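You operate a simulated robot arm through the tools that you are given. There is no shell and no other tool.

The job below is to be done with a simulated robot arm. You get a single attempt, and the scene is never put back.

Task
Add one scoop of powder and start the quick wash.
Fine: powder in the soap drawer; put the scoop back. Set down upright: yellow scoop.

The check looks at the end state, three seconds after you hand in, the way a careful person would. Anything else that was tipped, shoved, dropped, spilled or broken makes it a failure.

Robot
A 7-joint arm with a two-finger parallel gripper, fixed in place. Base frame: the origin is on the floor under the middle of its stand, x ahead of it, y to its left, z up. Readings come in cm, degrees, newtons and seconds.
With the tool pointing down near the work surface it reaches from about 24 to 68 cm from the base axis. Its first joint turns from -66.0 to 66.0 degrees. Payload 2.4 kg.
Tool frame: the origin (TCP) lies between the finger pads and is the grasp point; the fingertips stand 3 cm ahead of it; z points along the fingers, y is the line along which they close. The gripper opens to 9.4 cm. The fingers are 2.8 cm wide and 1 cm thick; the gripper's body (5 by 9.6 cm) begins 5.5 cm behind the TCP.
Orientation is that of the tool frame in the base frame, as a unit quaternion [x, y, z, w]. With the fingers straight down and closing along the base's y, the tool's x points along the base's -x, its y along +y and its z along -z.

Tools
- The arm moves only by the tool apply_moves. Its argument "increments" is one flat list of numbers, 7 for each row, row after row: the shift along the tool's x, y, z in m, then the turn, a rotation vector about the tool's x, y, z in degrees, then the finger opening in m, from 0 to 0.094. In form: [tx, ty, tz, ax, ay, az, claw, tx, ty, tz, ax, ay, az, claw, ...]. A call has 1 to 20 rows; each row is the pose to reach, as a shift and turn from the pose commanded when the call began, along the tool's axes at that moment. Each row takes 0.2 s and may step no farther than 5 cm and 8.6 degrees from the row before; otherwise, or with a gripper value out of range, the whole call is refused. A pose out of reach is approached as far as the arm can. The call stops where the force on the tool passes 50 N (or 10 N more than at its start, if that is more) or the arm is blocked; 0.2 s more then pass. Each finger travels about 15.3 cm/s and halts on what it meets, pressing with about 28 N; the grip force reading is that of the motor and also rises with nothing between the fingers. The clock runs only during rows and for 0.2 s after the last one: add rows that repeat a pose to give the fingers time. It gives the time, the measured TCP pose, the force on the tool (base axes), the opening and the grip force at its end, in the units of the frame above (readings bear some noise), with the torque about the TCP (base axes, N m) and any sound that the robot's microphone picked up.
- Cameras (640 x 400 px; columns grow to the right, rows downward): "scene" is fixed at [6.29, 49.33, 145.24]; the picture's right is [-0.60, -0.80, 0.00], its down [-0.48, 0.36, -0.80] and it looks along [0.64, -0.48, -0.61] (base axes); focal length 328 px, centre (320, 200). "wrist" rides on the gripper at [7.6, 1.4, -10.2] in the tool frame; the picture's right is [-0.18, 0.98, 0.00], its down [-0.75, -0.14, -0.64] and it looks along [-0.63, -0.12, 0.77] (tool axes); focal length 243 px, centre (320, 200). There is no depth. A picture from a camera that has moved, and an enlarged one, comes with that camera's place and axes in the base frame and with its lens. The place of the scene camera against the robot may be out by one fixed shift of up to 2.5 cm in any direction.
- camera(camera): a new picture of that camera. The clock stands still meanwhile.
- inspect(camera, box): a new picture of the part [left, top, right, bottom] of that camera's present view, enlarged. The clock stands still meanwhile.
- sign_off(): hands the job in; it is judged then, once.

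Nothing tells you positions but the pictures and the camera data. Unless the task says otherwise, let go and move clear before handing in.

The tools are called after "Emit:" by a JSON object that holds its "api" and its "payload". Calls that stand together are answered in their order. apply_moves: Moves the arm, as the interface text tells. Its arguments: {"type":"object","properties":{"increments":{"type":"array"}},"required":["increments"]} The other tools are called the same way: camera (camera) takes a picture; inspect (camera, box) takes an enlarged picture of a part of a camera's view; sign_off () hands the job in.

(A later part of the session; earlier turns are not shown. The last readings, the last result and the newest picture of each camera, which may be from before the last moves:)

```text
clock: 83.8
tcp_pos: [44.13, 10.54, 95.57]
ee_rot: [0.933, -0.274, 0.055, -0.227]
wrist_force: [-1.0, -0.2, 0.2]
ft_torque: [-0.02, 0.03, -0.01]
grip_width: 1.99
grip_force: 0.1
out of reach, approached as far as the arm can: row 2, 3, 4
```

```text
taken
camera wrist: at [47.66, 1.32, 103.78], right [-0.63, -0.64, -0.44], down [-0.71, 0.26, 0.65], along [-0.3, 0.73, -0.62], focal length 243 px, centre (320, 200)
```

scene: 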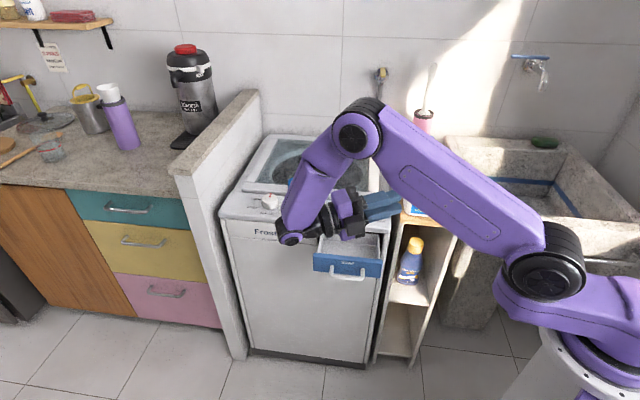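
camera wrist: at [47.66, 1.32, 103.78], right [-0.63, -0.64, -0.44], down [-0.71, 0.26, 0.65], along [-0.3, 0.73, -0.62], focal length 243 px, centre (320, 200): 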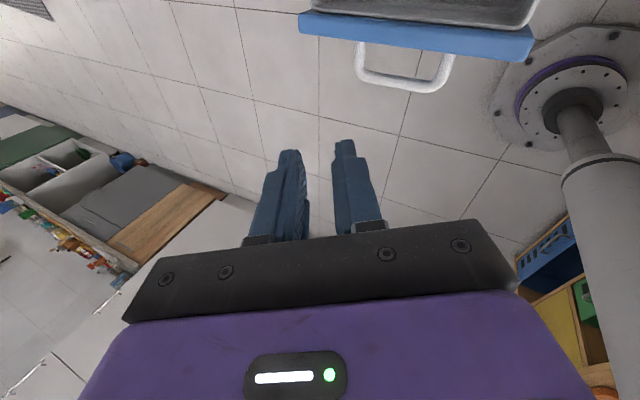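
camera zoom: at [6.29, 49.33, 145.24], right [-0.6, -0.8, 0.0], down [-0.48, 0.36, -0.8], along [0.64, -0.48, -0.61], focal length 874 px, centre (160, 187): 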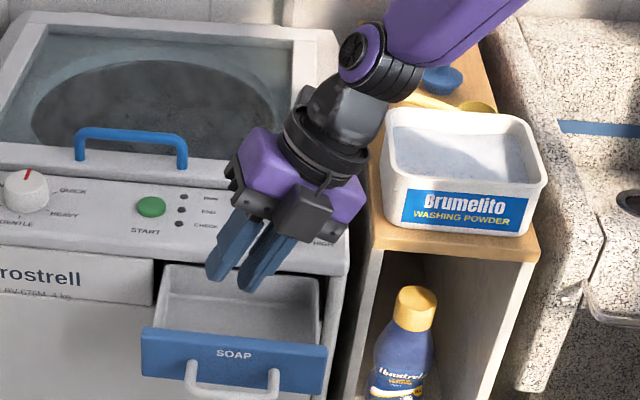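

The level pose is reachable about 3 cm higher, which still puts the cup over the tray. From there I'll rehearse the roll, lowering slightly as it turns.

Emit:
{"api": "apply_moves", "payload": {"increments": [-0.0005, -0.0007, 0.0037, -8, 0, 0, 0.02, -0.0009, -0.0011, 0.0078, -16, 0, 0, 0.02, -0.0014, -0.0013, 0.0124, -24, 0, 0, 0.02, -0.0019, -0.0011, 0.0174, -32, 0, 0, 0.02, -0.0024, -0.0006, 0.0227, -40, 0, 0, 0.02, -0.0028, 0.0004, 0.0284, -48, 0, 0, 0.02, -0.0033, 0.0018, 0.0343, -56, 0, 0, 0.02, -0.0038, 0.0037, 0.0404, -64, 0, 0, 0.02, -0.0042, 0.0062, 0.0465, -72, 0, 0, 0.02, -0.0047, 0.0092, 0.0527, -80, 0, 0, 0.02]}}

Emit:
{"api": "camera", "payload": {"camera": "scene"}}

```text
clock: 86.0
tcp_pos: [44.5, 12.49, 90.46]
ee_rot: [0.864, -0.245, -0.13, 0.419]
wrist_force: [0.1, -1.6, -1.0]
ft_torque: [-0.01, 0.03, -0.03]
grip_width: 2.0
grip_force: 0.0
```

```text
taken
```

scene: 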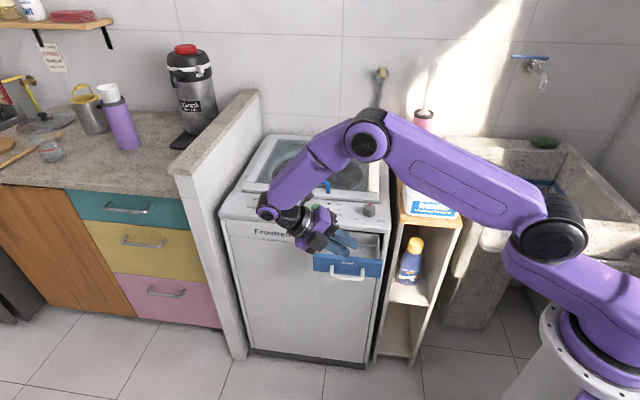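

Emit:
{"api": "apply_moves", "payload": {"increments": [0, -0.0036, 0.0012, -8, 0, 0, 0.02, 0, -0.007, 0.0029, -16, 0, 0, 0.02, 0, -0.01, 0.0051, -24, 0, 0, 0.02, 0, -0.0128, 0.0077, -32, 0, 0, 0.02, 0, -0.0152, 0.0106, -40, 0, 0, 0.02]}}

Emit:
{"api": "camera", "payload": {"camera": "scene"}}

Emit:
{"api": "inspect", "payload": {"camera": "scene", "box": [260, 150, 420, 280]}}

```text
clock: 87.2
tcp_pos: [39.13, 9.8, 88.84]
ee_rot: [0.67, -0.185, -0.207, 0.689]
wrist_force: [0.1, -0.1, 0.0]
ft_torque: [-0.01, 0.0, -0.02]
grip_width: 2.01
grip_force: 0.0
out of reach, approached as far as the arm can: row 4, 5
```

```text
taken
```

scene: 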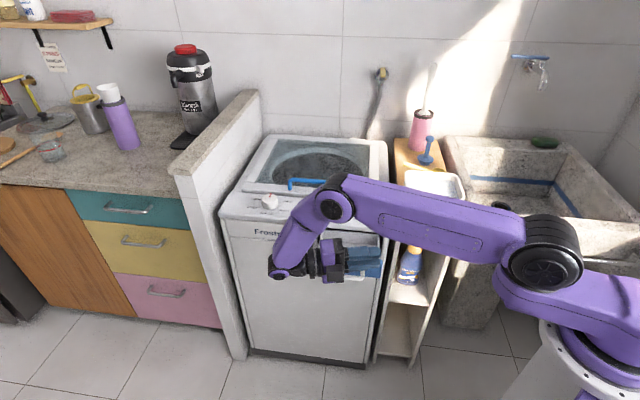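

```text
3.08 times, centred on (340, 215) of scene
camera zoom: at [6.29, 49.34, 145.24], right [-0.6, -0.8, 0.0], down [-0.48, 0.36, -0.8], along [0.64, -0.48, -0.61], focal length 1009 px, centre (258, 154)
```

zoom: 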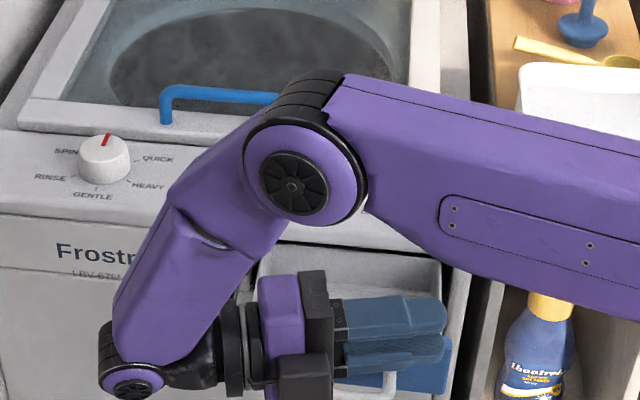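

Emit:
{"api": "apply_moves", "payload": {"increments": [0.0071, 0.0008, 0.0036, 0, 8, 0.3, 0.02, 0.0142, 0.0017, 0.0072, 0, 16, 0.5, 0.02, 0.0212, 0.0025, 0.0109, 0, 24, 0.8, 0.02, 0.0283, 0.0034, 0.0145, 0, 32, 1.1, 0.02, 0.0354, 0.0042, 0.0181, 0, 40, 1.4, 0.02, 0.0354, 0.0042, 0.0181, 0, 40, 1.4, 0.02]}}

Emit:
{"api": "camera", "payload": {"camera": "scene"}}

```text
clock: 88.6
tcp_pos: [41.21, 6.44, 89.3]
ee_rot: [0.698, 0.054, 0.045, 0.712]
wrist_force: [-0.1, 0.5, -0.1]
ft_torque: [-0.03, -0.02, 0.0]
grip_width: 2.03
grip_force: 0.0
```

```text
taken
```

scene: 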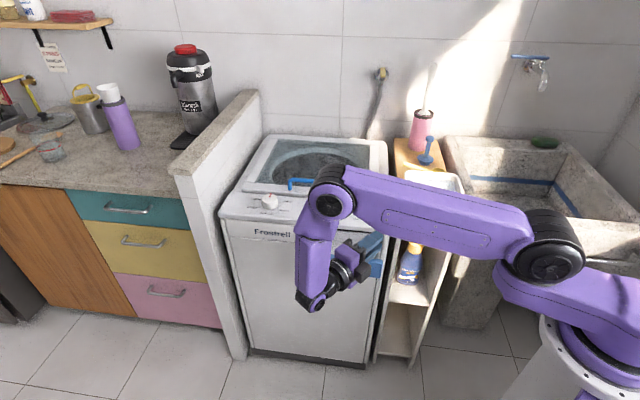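

Adding yaw during the roll removes the limit: the pose is now reached exactly. I'll see how much further it can tip from here.

Emit:
{"api": "apply_moves", "payload": {"increments": [0, -0.0036, 0.0012, -8, 0, 0, 0.02, 0, -0.007, 0.0029, -16, 0, 0, 0.02, 0, -0.007, 0.0029, -16, 0, 0, 0.02]}}

Emit:
{"api": "camera", "payload": {"camera": "wrist"}}

```text
clock: 89.4
tcp_pos: [41.17, 6.09, 88.65]
ee_rot: [0.591, 0.047, 0.052, 0.804]
wrist_force: [-0.2, 0.1, 0.7]
ft_torque: [-0.01, -0.01, -0.04]
grip_width: 2.02
grip_force: 0.1
```

```text
taken
camera wrist: at [47.42, 17.12, 86.97], right [-0.21, 0.27, 0.94], down [-0.83, 0.46, -0.31], along [-0.52, -0.85, 0.12], focal length 243 px, centre (320, 200)
```

wrist: 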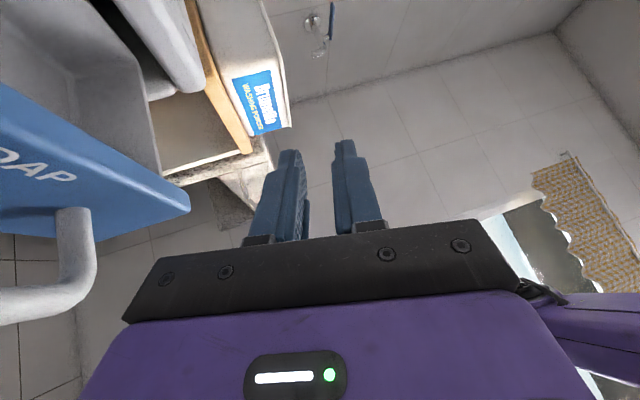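

Total tilt of about 135° is available this way with no drift. Now I'll rehearse the return in the sequence I intend to use: un-roll partway, yaw back, then level.

Emit:
{"api": "apply_moves", "payload": {"increments": [0, 0.0037, -0.0007, 7.86, 0, 0, 0.02, 0, 0.0074, -0.0009, 15.7, 0, 0, 0.02, 0, 0.0111, -0.0006, 23.6, 0, 0, 0.02, 0, 0.0147, 0.0002, 31.4, 0, 0, 0.02, 0, 0.0182, 0.0015, 39.3, 0, 0, 0.02, 0, 0.0215, 0.0033, 47.2, 0, 0, 0.02, 0, 0.0244, 0.0054, 55, 0, 0, 0.02]}}

```text
clock: 91.0
tcp_pos: [41.31, 6.47, 91.15]
ee_rot: [0.896, 0.066, 0.025, 0.439]
wrist_force: [-0.1, 0.2, 0.0]
ft_torque: [0.0, -0.01, -0.01]
grip_width: 1.99
grip_force: 0.0
```

Emit:
{"api": "apply_moves", "payload": {"increments": [0.0043, -0.0072, -0.0092, 0, -6.3, 4.92, 0.02, 0.0102, -0.0139, -0.0178, 0, -12.6, 9.84, 0.02, 0.0176, -0.0201, -0.0257, 0, -18.9, 14.76, 0.02, 0.0262, -0.0256, -0.0328, 0, -25.2, 19.68, 0.02, 0.0361, -0.0302, -0.0388, 0, -31.5, 24.6, 0.02]}}

```text
clock: 92.2
tcp_pos: [44.35, 11.77, 91.06]
ee_rot: [0.862, -0.245, -0.128, 0.425]
wrist_force: [-0.2, 1.1, -1.1]
ft_torque: [-0.04, 0.01, 0.02]
grip_width: 1.99
grip_force: 0.0
```

Emit:
{"api": "apply_moves", "payload": {"increments": [0.0005, 0.0056, -0.004, 8, 0, 0, 0.02, 0.0009, 0.0112, -0.0076, 16, 0, 0, 0.02, 0.0014, 0.0168, -0.0105, 24, 0, 0, 0.02, 0.0019, 0.0223, -0.013, 32, 0, 0, 0.02, 0.0024, 0.0277, -0.015, 40, 0, 0, 0.02, 0.0028, 0.0328, -0.0165, 48, 0, 0, 0.02, 0.0033, 0.0377, -0.0175, 56, 0, 0, 0.02, 0.0038, 0.0422, -0.0181, 64, 0, 0, 0.02, 0.0042, 0.0463, -0.0184, 72, 0, 0, 0.02, 0.0047, 0.05, -0.0184, 80, 0, 0, 0.02]}}

Emit:
{"api": "camera", "payload": {"camera": "scene"}}

```text
clock: 94.4
tcp_pos: [44.43, 9.86, 96.02]
ee_rot: [0.94, -0.271, 0.053, -0.199]
wrist_force: [0.4, 3.0, 0.6]
ft_torque: [-0.21, -0.06, -0.02]
grip_width: 2.02
grip_force: 0.1
out of reach, approached as far as the arm can: row 10
```

```text
taken
```

scene: 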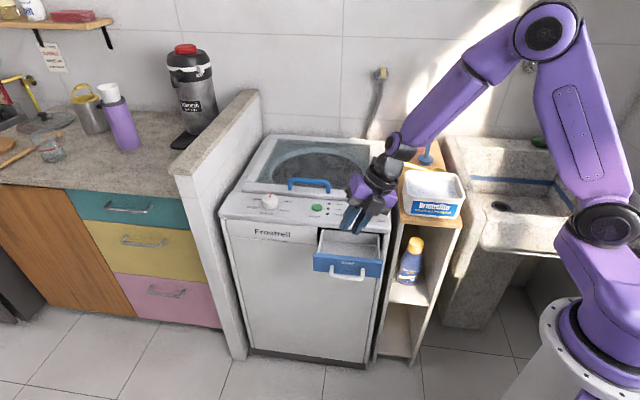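

Emit:
{"api": "apply_moves", "payload": {"increments": [-0.004, -0.005, 0.007, 2.3, 2.62, 5.95, 0.02, -0.0081, -0.01, 0.0143, 4.6, 5.24, 11.9, 0.02, -0.0081, -0.01, 0.0143, 4.6, 5.24, 11.9, 0.02]}}

```text
clock: 95.2
tcp_pos: [44.64, 11.57, 95.2]
ee_rot: [0.895, -0.374, 0.086, -0.228]
wrist_force: [-0.5, 0.5, 0.6]
ft_torque: [0.0, -0.01, -0.01]
grip_width: 2.03
grip_force: 0.1
```

The level pose at a -45° cup heading is reached exactly. I'll run the full pour sequence once more from here as a final rehearsal.

Emit:
{"api": "apply_moves", "payload": {"increments": [0, -0.0012, 0.0028, -8, 0, 0, 0.02, 0, -0.0021, 0.006, -16, 0, 0, 0.02, 0, -0.0028, 0.0097, -24, 0, 0, 0.02, 0, -0.0031, 0.0139, -32, 0, 0, 0.02, 0, -0.0031, 0.0183, -40, 0, 0, 0.02, 0, -0.0026, 0.0231, -48, 0, 0, 0.02, 0, -0.0017, 0.0281, -56, 0, 0, 0.02, 0, -0.0003, 0.0333, -64, 0, 0, 0.02, 0, 0.0017, 0.0386, -72, 0, 0, 0.02, 0, 0.0042, 0.0439, -80, 0, 0, 0.02]}}

Emit:
{"api": "camera", "payload": {"camera": "scene"}}

```text
clock: 97.4
tcp_pos: [45.7, 12.63, 91.04]
ee_rot: [0.832, -0.342, -0.174, 0.401]
wrist_force: [-0.8, 0.8, -0.3]
ft_torque: [-0.02, -0.01, 0.01]
grip_width: 2.01
grip_force: 0.1
```

```text
taken
```

scene: 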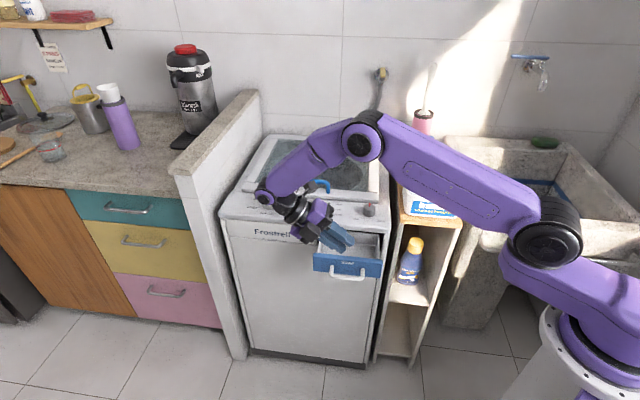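

Emit:
{"api": "apply_moves", "payload": {"increments": [-0.0025, 0.0071, 0.009, 0, 5.95, -4.68, 0.02, -0.0035, 0.0144, 0.0183, 0, 11.9, -9.36, 0.02, -0.003, 0.0216, 0.0275, 0, 17.85, -14.03, 0.02, -0.0009, 0.0288, 0.0366, 0, 23.8, -18.7, 0.02, 0.0027, 0.0357, 0.0454, 0, 29.76, -23.4, 0.02, 0.0078, 0.0423, 0.0538, 0, 35.7, -28.08, 0.02, 0.0142, 0.0484, 0.0615, 0, 41.66, -32.75, 0.02]}}

Emit:
{"api": "apply_moves", "payload": {"increments": [0, -0.0036, 0.0012, -8, 0, 0, 0.02, 0, -0.007, 0.0029, -16, 0, 0, 0.02, 0, -0.01, 0.0051, -24, 0, 0, 0.02, 0, -0.0128, 0.0077, -32, 0, 0, 0.02, 0, -0.0152, 0.0106, -40, 0, 0, 0.02, 0, -0.0172, 0.0139, -48, 0, 0, 0.02, 0, -0.0186, 0.0174, -56, 0, 0, 0.02]}}

Emit:
{"api": "camera", "payload": {"camera": "scene"}}

```text
clock: 99.0
tcp_pos: [41.1, 6.13, 90.88]
ee_rot: [0.9, 0.065, 0.026, 0.43]
wrist_force: [0.5, 0.5, -0.9]
ft_torque: [0.02, 0.01, -0.01]
grip_width: 1.99
grip_force: 0.1
```

```text
clock: 100.6
tcp_pos: [41.15, 5.91, 88.63]
ee_rot: [0.592, 0.044, 0.053, 0.803]
wrist_force: [-0.3, 0.4, 0.8]
ft_torque: [-0.03, 0.03, 0.01]
grip_width: 2.03
grip_force: 0.0
```

```text
taken
```

scene: 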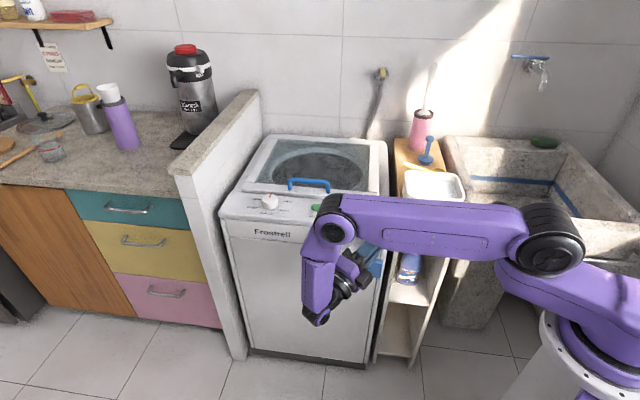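

The full pour path rehearsed cleanly, with the tub untouched. Now I'll retrace it back to the level pose.

Emit:
{"api": "apply_moves", "payload": {"increments": [0, 0.0037, -0.0007, 8, 0, 0, 0.02, 0, 0.0075, -0.0009, 16, 0, 0, 0.02, 0, 0.0113, -0.0006, 24, 0, 0, 0.02, 0, 0.0149, 0.0003, 32, 0, 0, 0.02, 0, 0.0185, 0.0016, 40, 0, 0, 0.02, 0, 0.0218, 0.0035, 48, 0, 0, 0.02, 0, 0.0248, 0.0057, 56, 0, 0, 0.02]}}

Emit:
{"api": "apply_moves", "payload": {"increments": [0.004, -0.0068, -0.0087, 0, -5.95, 4.68, 0.02, 0.0095, -0.0133, -0.0169, 0, -11.9, 9.36, 0.02, 0.0163, -0.0192, -0.0245, 0, -17.85, 14.03, 0.02, 0.0242, -0.0246, -0.0313, 0, -23.8, 18.7, 0.02, 0.0333, -0.0292, -0.0372, 0, -29.76, 23.4, 0.02, 0.0433, -0.0331, -0.0421, 0, -35.7, 28.08, 0.02, 0.054, -0.0361, -0.0459, 0, -41.66, 32.75, 0.02]}}

Emit:
{"api": "apply_moves", "payload": {"increments": [0, 0.0048, -0.0034, 8, 0, 0, 0.02, 0, 0.0097, -0.0062, 16, 0, 0, 0.02, 0, 0.0145, -0.0086, 24, 0, 0, 0.02, 0, 0.0193, -0.0104, 32, 0, 0, 0.02, 0, 0.0239, -0.0117, 40, 0, 0, 0.02, 0, 0.0283, -0.0125, 48, 0, 0, 0.02, 0, 0.0324, -0.0129, 56, 0, 0, 0.02, 0, 0.0362, -0.0129, 64, 0, 0, 0.02, 0, 0.0396, -0.0125, 72, 0, 0, 0.02, 0, 0.0425, -0.0118, 80, 0, 0, 0.02]}}

```text
clock: 102.2
tcp_pos: [41.12, 6.11, 91.0]
ee_rot: [0.901, 0.063, 0.025, 0.429]
wrist_force: [-0.1, 0.6, 0.2]
ft_torque: [0.01, 0.0, -0.02]
grip_width: 1.97
grip_force: 0.0
```

```text
clock: 103.8
tcp_pos: [45.66, 12.63, 91.01]
ee_rot: [0.831, -0.343, -0.175, 0.401]
wrist_force: [0.5, -0.4, -0.1]
ft_torque: [-0.04, -0.01, 0.0]
grip_width: 1.99
grip_force: 0.1
```

```text
clock: 106.0
tcp_pos: [45.15, 10.59, 95.11]
ee_rot: [0.894, -0.384, 0.084, -0.215]
wrist_force: [-3.3, 8.8, -0.2]
ft_torque: [-0.58, -0.27, -0.27]
grip_width: 1.98
grip_force: 0.1
```

Emit:
{"api": "camera", "payload": {"camera": "scene"}}

Emit:
{"api": "inspect", "payload": {"camera": "scene", "box": [300, 110, 470, 280]}}

Emit:
{"api": "camera", "payload": {"camera": "wrist"}}

```text
taken
```

scene: 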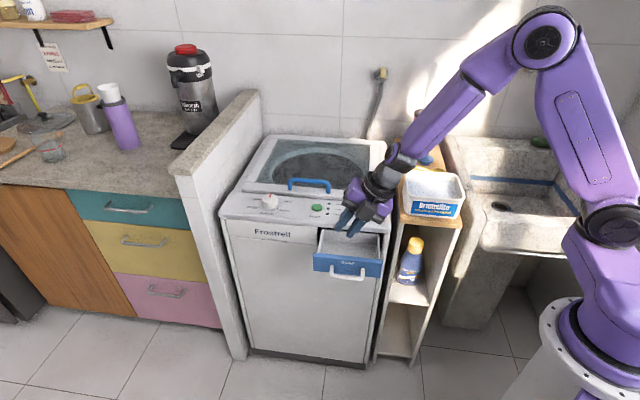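

```text
2.35 times, centred on (385, 195) of scene
camera zoom: at [6.24, 49.41, 145.22], right [-0.6, -0.8, 0.0], down [-0.48, 0.36, -0.8], along [0.64, -0.48, -0.61], focal length 772 px, centre (167, 212)
```

zoom: 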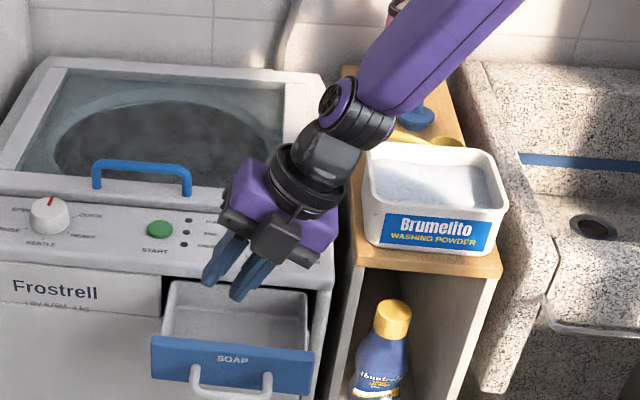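

```text
taken
camera wrist: at [46.4, 0.79, 103.57], right [-0.77, -0.47, -0.44], down [-0.63, 0.42, 0.65], along [-0.12, 0.77, -0.62], focal length 243 px, centre (320, 200)
```

wrist: 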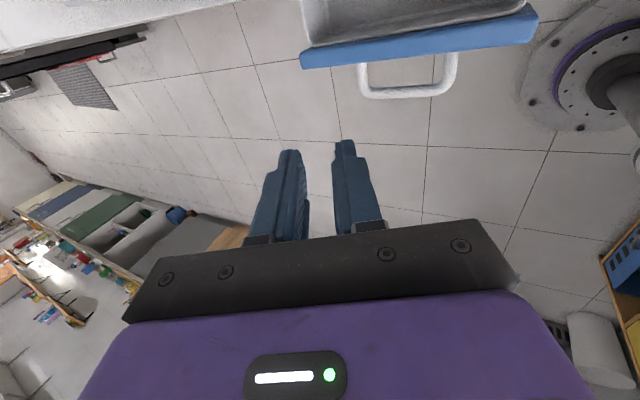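

Emit:
{"api": "apply_moves", "payload": {"increments": [0, 0, 0, 0, 0, 0, 0.02, 0, 0, 0, 0, 0, 0, 0.02]}}

```text
clock: 106.6
tcp_pos: [44.72, 11.3, 95.05]
ee_rot: [0.898, -0.375, 0.082, -0.216]
wrist_force: [0.4, 0.0, 0.4]
ft_torque: [0.02, 0.02, -0.02]
grip_width: 2.0
grip_force: 0.0
```

It was only the arm catching up dynamically; it settled with zero force. Now I'll rise and go to hover over the scoop handle again with the grasp tilt.

Emit:
{"api": "apply_moves", "payload": {"increments": [0, -0.014, -0.0265, 0, 0, 0, 0.03, 0, -0.028, -0.053, 0, 0, 0, 0.03, 0, -0.042, -0.0795, 0, 0, 0, 0.03]}}

Emit:
{"api": "apply_moves", "payload": {"increments": [0.0355, 0.0149, -0.0079, 0, 3.84, 7.23, 0.03, 0.0711, 0.0298, -0.0159, 0, 7.67, 14.45, 0.03, 0.1066, 0.0447, -0.0238, 0, 11.51, 21.68, 0.03, 0.1422, 0.0596, -0.0317, 0, 15.35, 28.91, 0.03, 0.1777, 0.0745, -0.0397, 0, 19.18, 36.14, 0.03, 0.2133, 0.0895, -0.0476, 0, 23.02, 43.36, 0.03, 0.2488, 0.1044, -0.0556, 0, 26.85, 50.6, 0.03, 0.2844, 0.1193, -0.0635, 0, 30.7, 57.8, 0.03, 0.32, 0.1342, -0.0714, 0, 34.5, 65, 0.03, 0.3555, 0.1491, -0.0794, 0, 38.4, 72.3, 0.03, 0.391, 0.164, -0.0873, 0, 42.2, 79.5, 0.03, 0.391, 0.164, -0.0873, 0, 42.2, 79.5, 0.03]}}

Emit:
{"api": "camera", "payload": {"camera": "wrist"}}

Emit:
{"api": "inspect", "payload": {"camera": "scene", "box": [370, 80, 490, 225]}}

```text
clock: 107.4
tcp_pos: [44.49, 11.27, 104.1]
ee_rot: [0.895, -0.373, 0.085, -0.229]
wrist_force: [1.0, -0.2, 0.0]
ft_torque: [-0.02, 0.01, 0.03]
grip_width: 3.0
grip_force: 0.1
```

```text
clock: 110.0
tcp_pos: [59.17, -29.63, 103.53]
ee_rot: [-0.37, 0.899, -0.215, 0.09]
wrist_force: [-0.9, -0.2, 1.0]
ft_torque: [0.02, 0.0, 0.0]
grip_width: 3.01
grip_force: 0.0
```

```text
taken
camera wrist: at [49.65, -30.94, 112.01], right [-0.49, 0.75, -0.45], down [0.42, 0.65, 0.64], along [0.77, 0.12, -0.63], focal length 243 px, centre (320, 200)
```

wrist: 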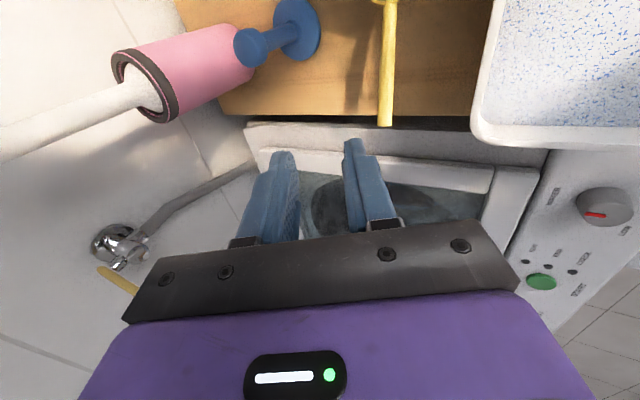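

```text
2.76 times, centred on (430, 152) of scene
camera zoom: at [6.29, 49.33, 145.24], right [-0.6, -0.8, 0.0], down [-0.48, 0.36, -0.8], along [0.64, -0.48, -0.61], focal length 905 px, centre (17, 331)
```

zoom: 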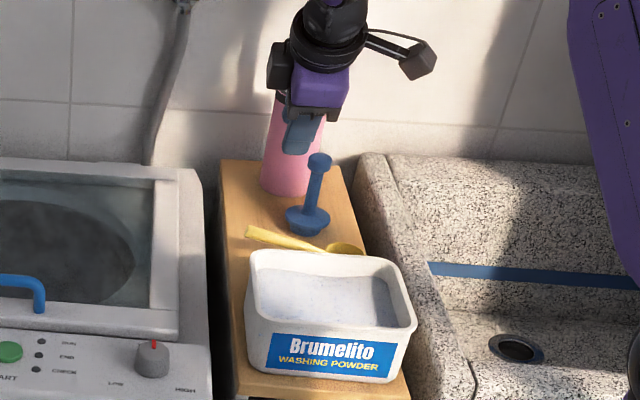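

Emit:
{"api": "inspect", "payload": {"camera": "wrist", "box": [350, 0, 430, 130]}}

Emit:
{"api": "inspect", "payload": {"camera": "scene", "box": [400, 150, 450, 190]}}

```text
3.08 times, centred on (390, 65) of wrist
camera zoom: at [49.65, -30.94, 112.01], right [-0.49, 0.75, -0.45], down [0.42, 0.65, 0.64], along [0.77, 0.12, -0.63], focal length 746 px, centre (105, 615)
```

zoom: 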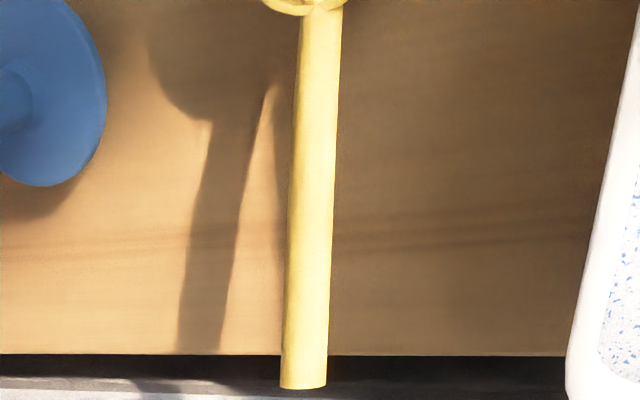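

```text
10.00 times, centred on (425, 170) of scene
camera zoom: at [6.29, 49.33, 145.24], right [-0.6, -0.8, 0.0], down [-0.48, 0.36, -0.8], along [0.64, -0.48, -0.61], focal length 3279 px, centre (-730, 500)
```

zoom: 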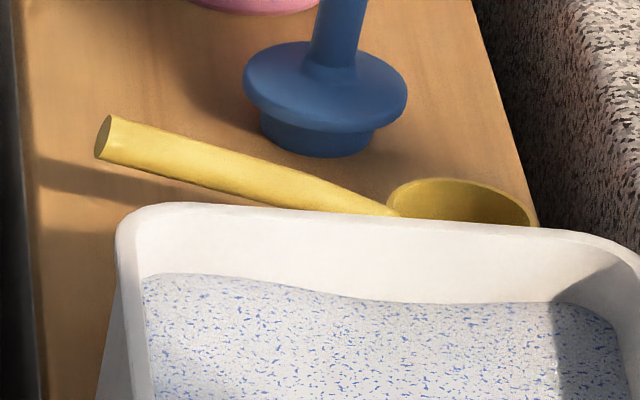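

The handle is a round bar, so the tilted grasp will hold it well. I'll approach along the tool axis from an offset so that the fingers don't catch it.

Emit:
{"api": "apply_moves", "payload": {"increments": [0.0005, 0.031, 0.024, 0, 0, 0, 0.034, 0.001, 0.0622, 0.048, 0, 0, 0, 0.034, 0.001, 0.0622, 0.048, 0, 0, 0, 0.034]}}

Emit:
{"api": "camera", "payload": {"camera": "wrist"}}

Emit:
{"api": "inspect", "payload": {"camera": "scene", "box": [380, 110, 480, 220]}}

```text
clock: 110.8
tcp_pos: [56.53, -27.19, 96.27]
ee_rot: [-0.371, 0.899, -0.215, 0.092]
wrist_force: [0.7, -0.3, -0.5]
ft_torque: [0.0, -0.04, -0.02]
grip_width: 3.37
grip_force: 0.1
```

```text
taken
camera wrist: at [47.0, -28.53, 104.85], right [-0.49, 0.75, -0.45], down [0.41, 0.65, 0.64], along [0.77, 0.13, -0.63], focal length 243 px, centre (320, 200)
```

wrist: 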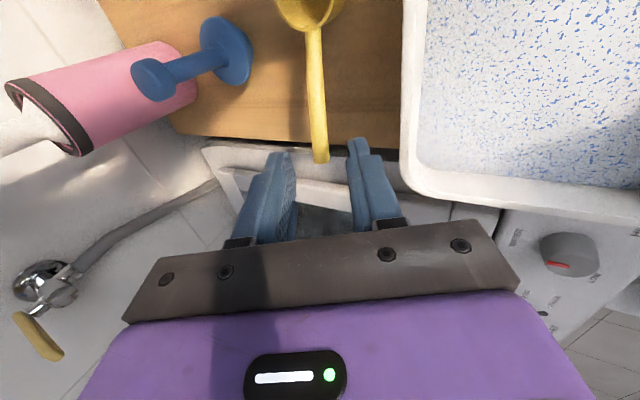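

```text
3.64 times, centred on (430, 165) of scene
camera zoom: at [6.29, 49.33, 145.24], right [-0.6, -0.8, 0.0], down [-0.48, 0.36, -0.8], along [0.64, -0.48, -0.61], focal length 1192 px, centre (-80, 327)
```

zoom: 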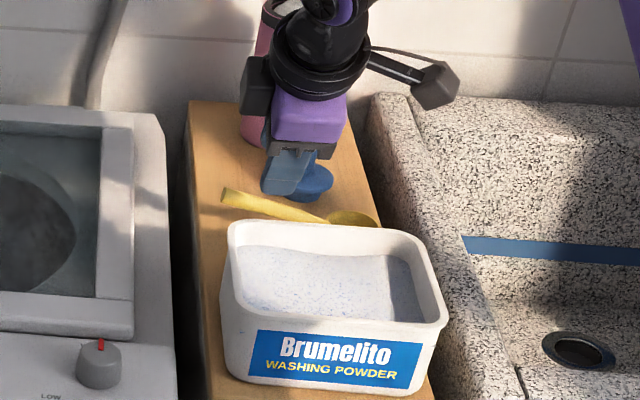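

The handle lies centred between the fingers. Advancing along the tool axis and closing.

Emit:
{"api": "apply_moves", "payload": {"increments": [0, 0, 0.025, 0, 0, 0, 0.034, 0, 0, 0.05, 0, 0, 0, 0.034, 0, 0, 0.08, 0, 0, 0, 0.034, 0, 0, 0.08, 0, 0, 0, 0.034]}}

Emit:
{"api": "camera", "payload": {"camera": "wrist"}}

Emit:
{"api": "inspect", "payload": {"camera": "scene", "box": [380, 120, 470, 210]}}

```text
clock: 111.8
tcp_pos: [59.52, -29.68, 89.35]
ee_rot: [-0.371, 0.899, -0.215, 0.092]
wrist_force: [0.2, 0.0, -0.9]
ft_torque: [0.02, -0.03, -0.03]
grip_width: 3.39
grip_force: 0.1
```

```text
taken
camera wrist: at [49.84, -31.05, 97.81], right [-0.49, 0.75, -0.45], down [0.41, 0.65, 0.64], along [0.77, 0.13, -0.63], focal length 243 px, centre (320, 200)
```

wrist: 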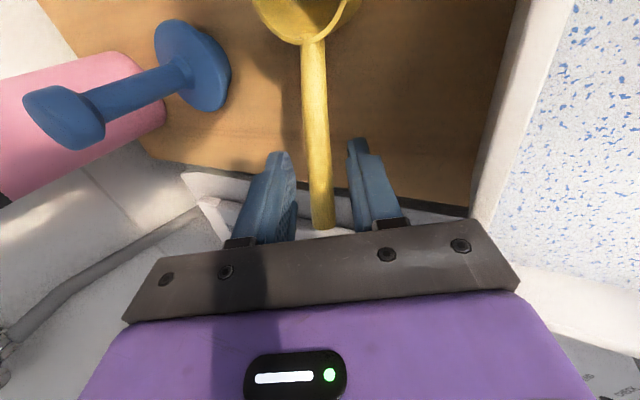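

```text
4.44 times, centred on (425, 165) of scene
camera zoom: at [6.29, 49.33, 145.24], right [-0.6, -0.8, 0.0], down [-0.48, 0.36, -0.8], along [0.64, -0.48, -0.61], focal length 1457 px, centre (-147, 356)
```

zoom: 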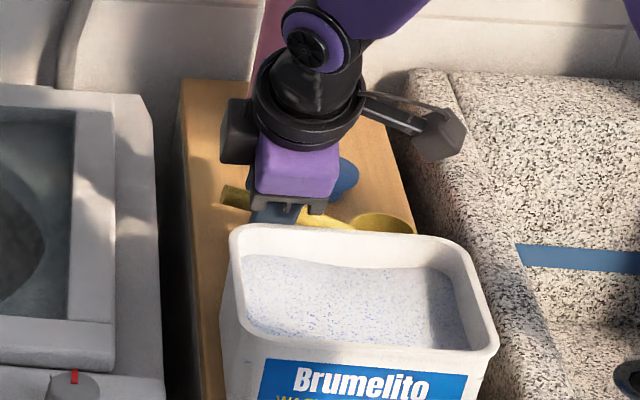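

Emit:
{"api": "apply_moves", "payload": {"increments": [0, 0, 0, 0, 0, 0, 0.022, 0, 0, 0, 0, 0, 0, 0.014, 0, 0, 0, 0, 0, 0, 0.004, 0, 0, 0, 0, 0, 0, 0.002, 0, 0, 0, 0, 0, 0, 0.002]}}

Emit:
{"api": "camera", "payload": {"camera": "wrist"}}

```text
clock: 113.0
tcp_pos: [59.33, -29.65, 89.33]
ee_rot: [-0.371, 0.899, -0.216, 0.09]
wrist_force: [0.0, -0.4, -0.2]
ft_torque: [0.02, 0.0, -0.01]
grip_width: 1.26
grip_force: 28.4
```

```text
taken
camera wrist: at [49.83, -31.03, 97.83], right [-0.49, 0.75, -0.45], down [0.41, 0.65, 0.64], along [0.77, 0.13, -0.63], focal length 243 px, centre (320, 200)
```

wrist: 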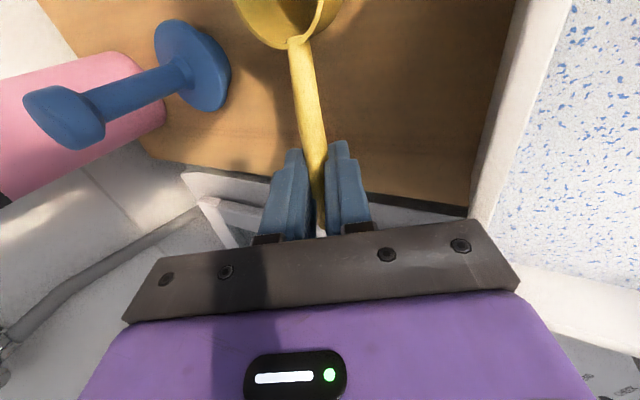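

Gripped at 1.26 cm with 28 N; the handle squared itself to the pads by a few degrees. I'll lift straight up and check how the cup hangs.

Emit:
{"api": "apply_moves", "payload": {"increments": [0, -0.0046, -0.0089, 0, 0, 0, 0.002, 0, -0.0137, -0.0267, 0, 0, 0, 0.002, 0, -0.0274, -0.0534, 0, 0, 0, 0.002, 0, -0.041, -0.08, 0, 0, 0, 0.002, 0, -0.041, -0.08, 0, 0, 0, 0.002]}}

Emit:
{"api": "inspect", "payload": {"camera": "scene", "box": [380, 100, 480, 210]}}

Emit:
{"api": "camera", "payload": {"camera": "wrist"}}

```text
clock: 114.2
tcp_pos: [59.28, -29.85, 98.13]
ee_rot: [-0.371, 0.899, -0.214, 0.09]
wrist_force: [-0.6, -0.3, -0.4]
ft_torque: [0.02, -0.03, 0.02]
grip_width: 1.25
grip_force: 27.9
```

```text
3.64 times, centred on (430, 155) of scene
camera zoom: at [6.29, 49.33, 145.24], right [-0.6, -0.8, 0.0], down [-0.48, 0.36, -0.8], along [0.64, -0.48, -0.61], focal length 1192 px, centre (-80, 364)
```

zoom: 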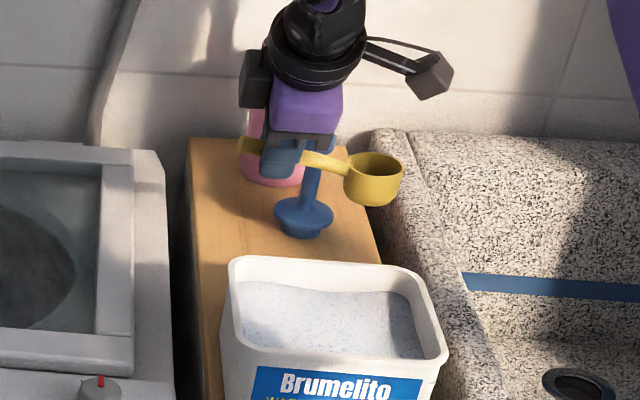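

```text
taken
camera wrist: at [49.81, -31.18, 106.71], right [-0.49, 0.75, -0.45], down [0.41, 0.65, 0.64], along [0.77, 0.13, -0.63], focal length 243 px, centre (320, 200)
```

wrist: 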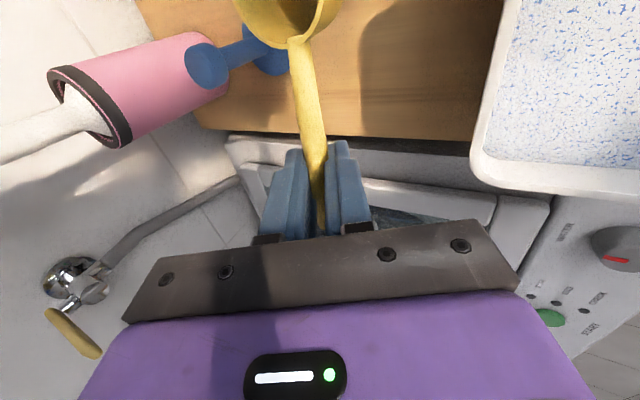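

The scoop hangs level and firmly held. Next I'll raise it, then pitch it nose-down over the tub, staying well above the rim.

Emit:
{"api": "apply_moves", "payload": {"increments": [0, -0.0137, -0.0267, 0, 0, 0, 0.002, 0, -0.0274, -0.0534, 0, 0, 0, 0.002, -0.0016, -0.0152, -0.0616, 0, -4.27, 2.19, 0.002, -0.0033, -0.003, -0.0699, 0, -8.54, 4.38, 0.002, -0.0049, 0.0091, -0.0781, 0, -12.82, 6.57, 0.002, -0.0066, 0.0213, -0.0864, 0, -17.09, 8.76, 0.002, -0.0082, 0.0335, -0.0946, 0, -21.36, 10.94, 0.002, -0.0098, 0.0457, -0.1028, 0, -25.63, 13.13, 0.002, -0.0115, 0.0579, -0.1111, 0, -29.9, 15.32, 0.002, -0.0131, 0.07, -0.1193, 0, -34.18, 17.51, 0.002, -0.0148, 0.0822, -0.1276, 0, -38.45, 19.7, 0.002, -0.0164, 0.0944, -0.1358, 0, -42.7, 21.9, 0.002, -0.0164, 0.0944, -0.1358, 0, -42.7, 21.9, 0.002]}}

Emit:
{"api": "camera", "payload": {"camera": "scene"}}

Emit:
{"api": "inspect", "payload": {"camera": "scene", "box": [370, 80, 490, 225]}}

Emit:
{"api": "camera", "payload": {"camera": "wrist"}}

```text
clock: 117.0
tcp_pos: [50.05, -18.23, 106.05]
ee_rot: [-0.25, 0.857, -0.045, 0.449]
wrist_force: [0.3, -0.4, -0.6]
ft_torque: [0.0, -0.01, -0.04]
grip_width: 1.25
grip_force: 27.7
```

```text
taken
```

scene: 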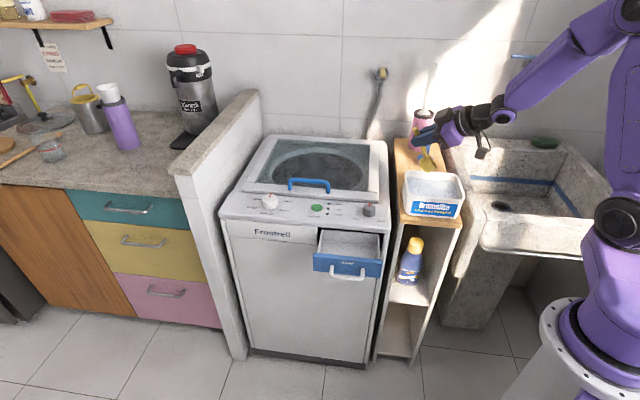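

```text
2.76 times, centred on (430, 152) of scene
camera zoom: at [6.29, 49.33, 145.24], right [-0.6, -0.8, 0.0], down [-0.48, 0.36, -0.8], along [0.64, -0.48, -0.61], focal length 905 px, centre (17, 331)
```

zoom: 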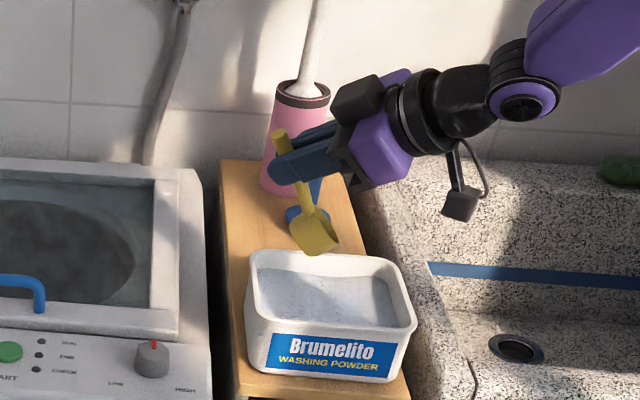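

```text
taken
camera wrist: at [37.95, -22.2, 106.04], right [-0.29, 0.94, -0.16], down [-0.1, 0.14, 0.99], along [0.95, 0.31, 0.05], focal length 243 px, centre (320, 200)
```

wrist: 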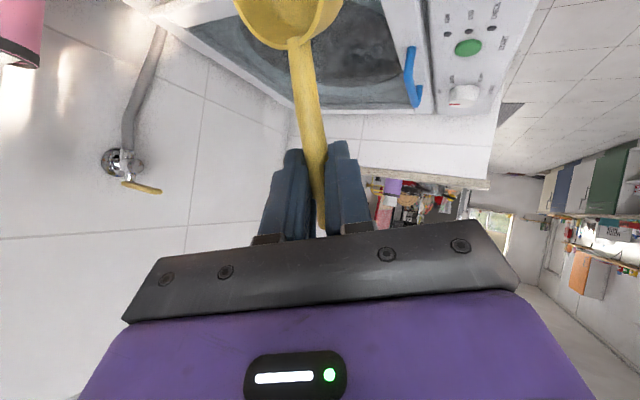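

The cup is pitched with its rim centre near [48.2,-22,98], above the tub. I'll lower it toward the powder and look before it goes in.

Emit:
{"api": "apply_moves", "payload": {"increments": [0.0187, 0.0076, 0.0149, 0, 0, 0, 0.002, 0.0374, 0.0151, 0.0297, 0, 0, 0, 0.002, 0.0523, 0.0211, 0.0416, 0, 0, 0, 0.002, 0.0523, 0.0211, 0.0416, 0, 0, 0, 0.002]}}

Emit:
{"api": "inspect", "payload": {"camera": "scene", "box": [380, 120, 480, 225]}}

```text
clock: 118.0
tcp_pos: [50.06, -18.31, 104.8]
ee_rot: [-0.25, 0.857, -0.045, 0.448]
wrist_force: [-0.7, 0.5, -0.8]
ft_torque: [0.0, 0.0, 0.0]
grip_width: 1.25
grip_force: 27.7
out of reach, approached as far as the arm can: row 1, 2, 3, 4
```

```text
3.81 times, centred on (430, 172) of scene
camera zoom: at [6.29, 49.33, 145.24], right [-0.6, -0.8, 0.0], down [-0.48, 0.36, -0.8], along [0.64, -0.48, -0.61], focal length 1249 px, centre (-99, 305)
```

zoom: 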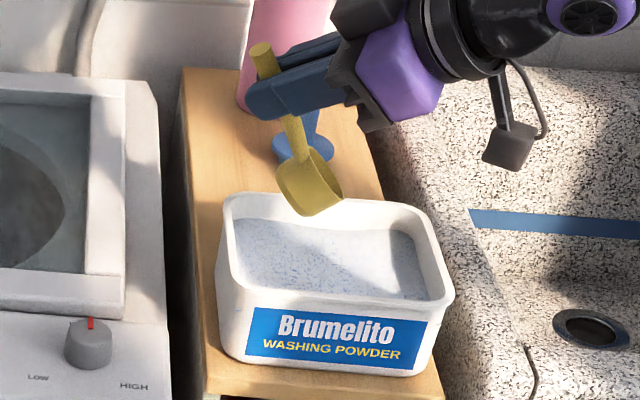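

With this cup heading, the arm cannot go lower while pitched. I'll level the scoop again and turn it so the cup points to the front of the tub, which should keep the wrist in its comfortable range.

Emit:
{"api": "apply_moves", "payload": {"increments": [0, 0, 0, 0, 4.27, -2.19, 0.002, 0, 0, 0, 0, 8.54, -4.38, 0.002, 0, 0, 0, 0, 12.82, -6.57, 0.002, 0, 0, 0, 0, 17.09, -8.76, 0.002, 0, 0, 0, 0, 21.36, -10.94, 0.002, 0, 0, 0, 0, 25.63, -13.13, 0.002, 0, 0, 0, 0, 29.9, -15.32, 0.002, 0, 0, 0, 0, 34.18, -17.51, 0.002, 0, 0, 0, 0, 38.45, -19.7, 0.002, 0, 0, 0, 0, 42.7, -21.9, 0.002]}}

```text
clock: 120.2
tcp_pos: [50.34, -18.2, 104.92]
ee_rot: [-0.37, 0.899, -0.216, 0.09]
wrist_force: [-0.4, 0.0, -0.8]
ft_torque: [0.04, -0.01, 0.0]
grip_width: 1.27
grip_force: 28.0
```

Emit:
{"api": "apply_moves", "payload": {"increments": [0.0039, -0.0094, 0.0037, 0, 3.73, 7.28, 0.002, 0.0078, -0.0189, 0.0075, 0, 7.46, 14.56, 0.002, 0.0117, -0.0283, 0.0112, 0, 11.18, 21.84, 0.002, 0.0156, -0.0377, 0.0149, 0, 14.9, 29.1, 0.002, 0.0195, -0.0472, 0.0186, 0, 18.6, 36.4, 0.002, 0.0233, -0.0566, 0.0224, 0, 22.4, 43.7, 0.002, 0.0272, -0.0661, 0.0261, 0, 26.1, 51, 0.002, 0.0311, -0.0755, 0.0298, 0, 29.8, 58.3, 0.002, 0.035, -0.0849, 0.0335, 0, 33.5, 65.5, 0.002, 0.0389, -0.0944, 0.0373, 0, 37.3, 72.8, 0.002, 0.0428, -0.1038, 0.041, 0, 41, 80.1, 0.002, 0.0428, -0.1038, 0.041, 0, 41, 80.1, 0.002]}}

Emit:
{"api": "camera", "payload": {"camera": "scene"}}

Emit:
{"api": "camera", "payload": {"camera": "wrist"}}

```text
clock: 122.8
tcp_pos: [55.24, -29.05, 105.87]
ee_rot: [0.373, 0.898, -0.215, -0.091]
wrist_force: [-0.5, -0.1, -1.1]
ft_torque: [-0.01, -0.05, 0.01]
grip_width: 1.23
grip_force: 28.7
```

```text
taken
```

scene: 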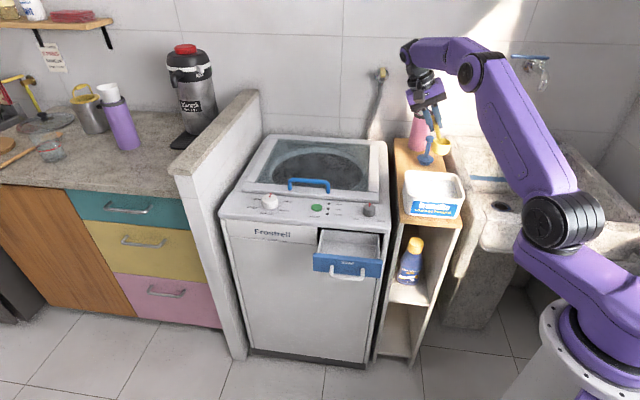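

```text
taken
camera wrist: at [54.16, -19.59, 114.5], right [0.75, 0.49, -0.44], down [0.65, -0.42, 0.64], along [0.12, -0.77, -0.63], focal length 243 px, centre (320, 200)
```

wrist: 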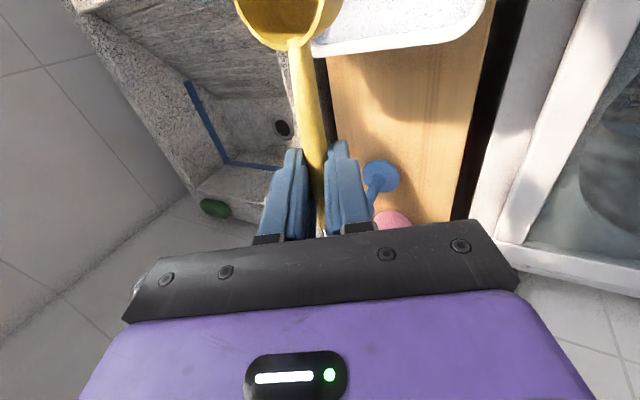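

The cup now points to the front of the tub. I'll pitch it about its own rim, still high above the tub, and test lowering.

Emit:
{"api": "apply_moves", "payload": {"increments": [0.0022, -0.0032, -0.0063, 0, -4.27, 2.19, 0.002, 0.0051, -0.0064, -0.0124, 0, -8.54, 4.38, 0.002, 0.0084, -0.0094, -0.0183, 0, -12.82, 6.57, 0.002, 0.0124, -0.0122, -0.0239, 0, -17.09, 8.76, 0.002, 0.0168, -0.015, -0.0292, 0, -21.36, 10.94, 0.002, 0.0217, -0.0175, -0.0341, 0, -25.63, 13.13, 0.002, 0.0271, -0.0198, -0.0387, 0, -29.9, 15.32, 0.002, 0.0329, -0.0219, -0.0428, 0, -34.18, 17.51, 0.002, 0.039, -0.0238, -0.0465, 0, -38.45, 19.7, 0.002, 0.0455, -0.0255, -0.0497, 0, -42.7, 21.9, 0.002]}}

Emit:
{"api": "camera", "payload": {"camera": "scene"}}

Emit:
{"api": "inspect", "payload": {"camera": "scene", "box": [370, 80, 490, 225]}}

```text
clock: 125.0
tcp_pos: [52.04, -25.74, 111.54]
ee_rot: [0.43, 0.784, -0.347, 0.284]
wrist_force: [1.1, -0.3, 0.3]
ft_torque: [0.02, -0.03, 0.01]
grip_width: 1.26
grip_force: 28.1
```

```text
taken
```

scene: 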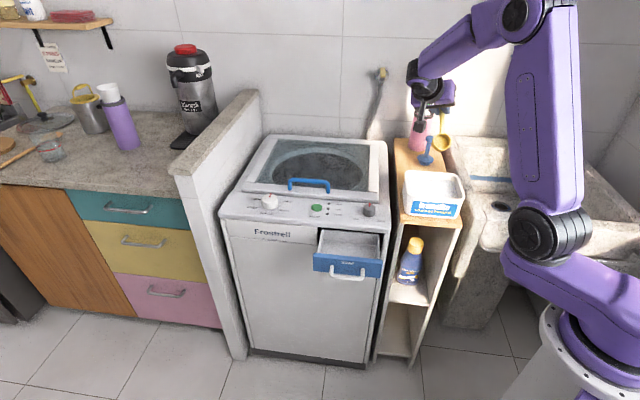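

```text
2.76 times, centred on (430, 152) of scene
camera zoom: at [6.29, 49.33, 145.24], right [-0.6, -0.8, 0.0], down [-0.48, 0.36, -0.8], along [0.64, -0.48, -0.61], focal length 905 px, centre (17, 331)
```

zoom: 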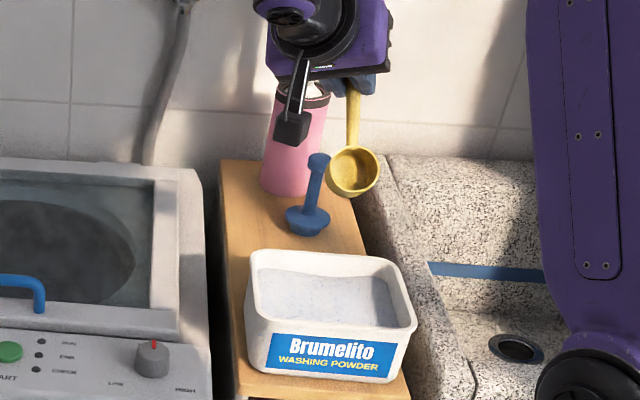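

This configuration is smooth. I'll lower the cup to just above the powder.

Emit:
{"api": "apply_moves", "payload": {"increments": [0.0285, 0.0115, 0.023, 0, 0, 0, 0.002, 0.057, 0.023, 0.0459, 0, 0, 0, 0.002, 0.0818, 0.033, 0.0659, 0, 0, 0, 0.002, 0.0818, 0.033, 0.0659, 0, 0, 0, 0.002]}}

Emit:
{"api": "inspect", "payload": {"camera": "scene", "box": [390, 130, 475, 225]}}

Emit:
{"api": "camera", "payload": {"camera": "wrist"}}

```text
clock: 126.0
tcp_pos: [52.03, -25.93, 100.66]
ee_rot: [0.429, 0.785, -0.346, 0.283]
wrist_force: [-0.3, 0.1, -0.5]
ft_torque: [0.01, 0.01, 0.02]
grip_width: 1.25
grip_force: 28.4
```

```text
4.21 times, centred on (432, 178) of scene
camera zoom: at [6.29, 49.33, 145.24], right [-0.6, -0.8, 0.0], down [-0.48, 0.36, -0.8], along [0.64, -0.48, -0.61], focal length 1381 px, centre (-154, 295)
```

zoom: 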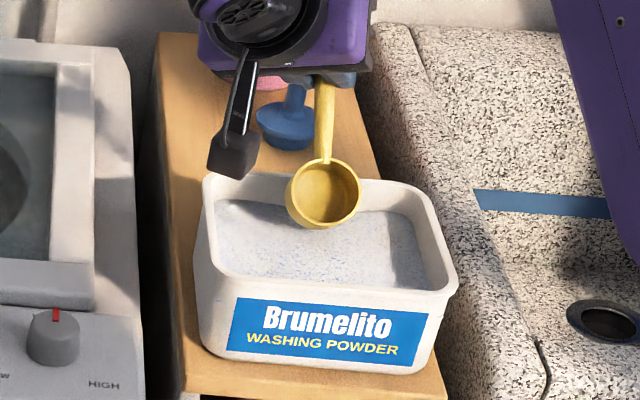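

```text
taken
camera wrist: at [48.29, -13.8, 100.8], right [0.94, 0.3, -0.16], down [0.14, 0.09, 0.99], along [0.31, -0.95, 0.04], focal length 243 px, centre (320, 200)
```

wrist: 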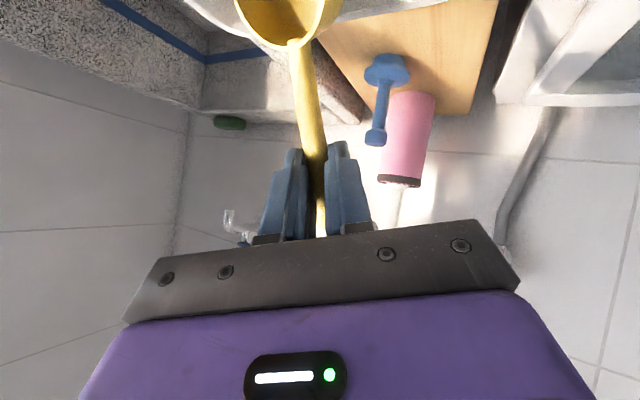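

Emit:
{"api": "apply_moves", "payload": {"increments": [0.0112, 0.0045, 0.009, 0, 0, 0, 0.002, 0.0223, 0.009, 0.018, 0, 0, 0, 0.002, 0.0223, 0.009, 0.018, 0, 0, 0, 0.002]}}

Emit:
{"api": "inspect", "payload": {"camera": "scene", "box": [398, 160, 468, 225]}}

```text
clock: 126.8
tcp_pos: [51.98, -25.95, 97.61]
ee_rot: [0.429, 0.785, -0.347, 0.282]
wrist_force: [-0.3, 0.0, -0.8]
ft_torque: [0.04, -0.04, -0.01]
grip_width: 1.25
grip_force: 28.1
```

```text
6.15 times, centred on (433, 192) of scene
camera zoom: at [6.29, 49.33, 145.24], right [-0.6, -0.8, 0.0], down [-0.48, 0.36, -0.8], along [0.64, -0.48, -0.61], focal length 2018 px, centre (-375, 246)
```

zoom: 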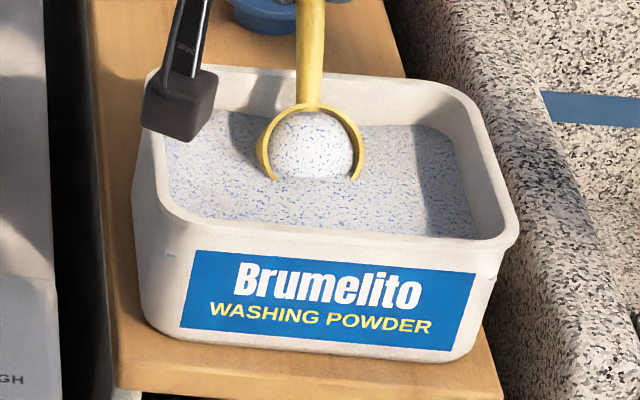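

The cup has filled as it dipped in: a dome of powder shows in it, with no force on the tool. I'll level it slowly about its own rim while it's still inside the tub.

Emit:
{"api": "apply_moves", "payload": {"increments": [-0.0009, 0.0017, 0.0032, 0, 2.14, -1.09, 0.002, -0.0016, 0.0033, 0.0064, 0, 4.27, -2.19, 0.002, -0.0022, 0.005, 0.0097, 0, 6.41, -3.28, 0.002, -0.0027, 0.0067, 0.013, 0, 8.54, -4.38, 0.002, -0.0029, 0.0083, 0.0163, 0, 10.68, -5.47, 0.002, -0.0031, 0.01, 0.0196, 0, 12.82, -6.57, 0.002, -0.003, 0.0117, 0.0229, 0, 14.95, -7.66, 0.002, -0.0029, 0.0134, 0.0262, 0, 17.09, -8.76, 0.002, -0.0025, 0.0151, 0.0295, 0, 19.2, -9.85, 0.002, -0.002, 0.0168, 0.0327, 0, 21.36, -10.94, 0.002]}}

Emit:
{"api": "inspect", "payload": {"camera": "scene", "box": [398, 150, 468, 225]}}

```text
clock: 129.0
tcp_pos: [53.89, -27.89, 95.02]
ee_rot: [0.41, 0.86, -0.286, 0.099]
wrist_force: [-0.4, 1.0, 0.2]
ft_torque: [-0.04, -0.01, 0.01]
grip_width: 1.27
grip_force: 28.0
```

```text
5.33 times, centred on (433, 188) of scene
camera zoom: at [6.29, 49.33, 145.24], right [-0.6, -0.8, 0.0], down [-0.48, 0.36, -0.8], along [0.64, -0.48, -0.61], focal length 1749 px, centre (-283, 267)
```

zoom: 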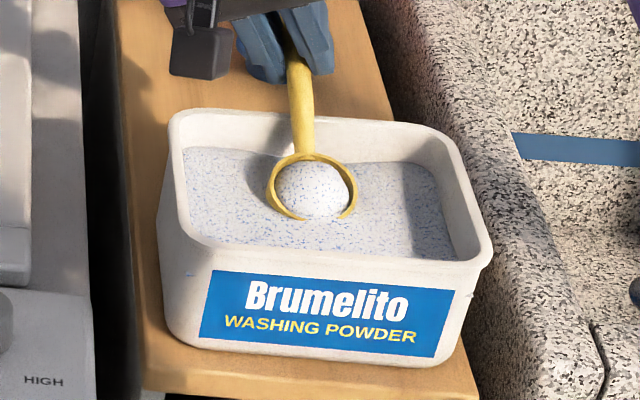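

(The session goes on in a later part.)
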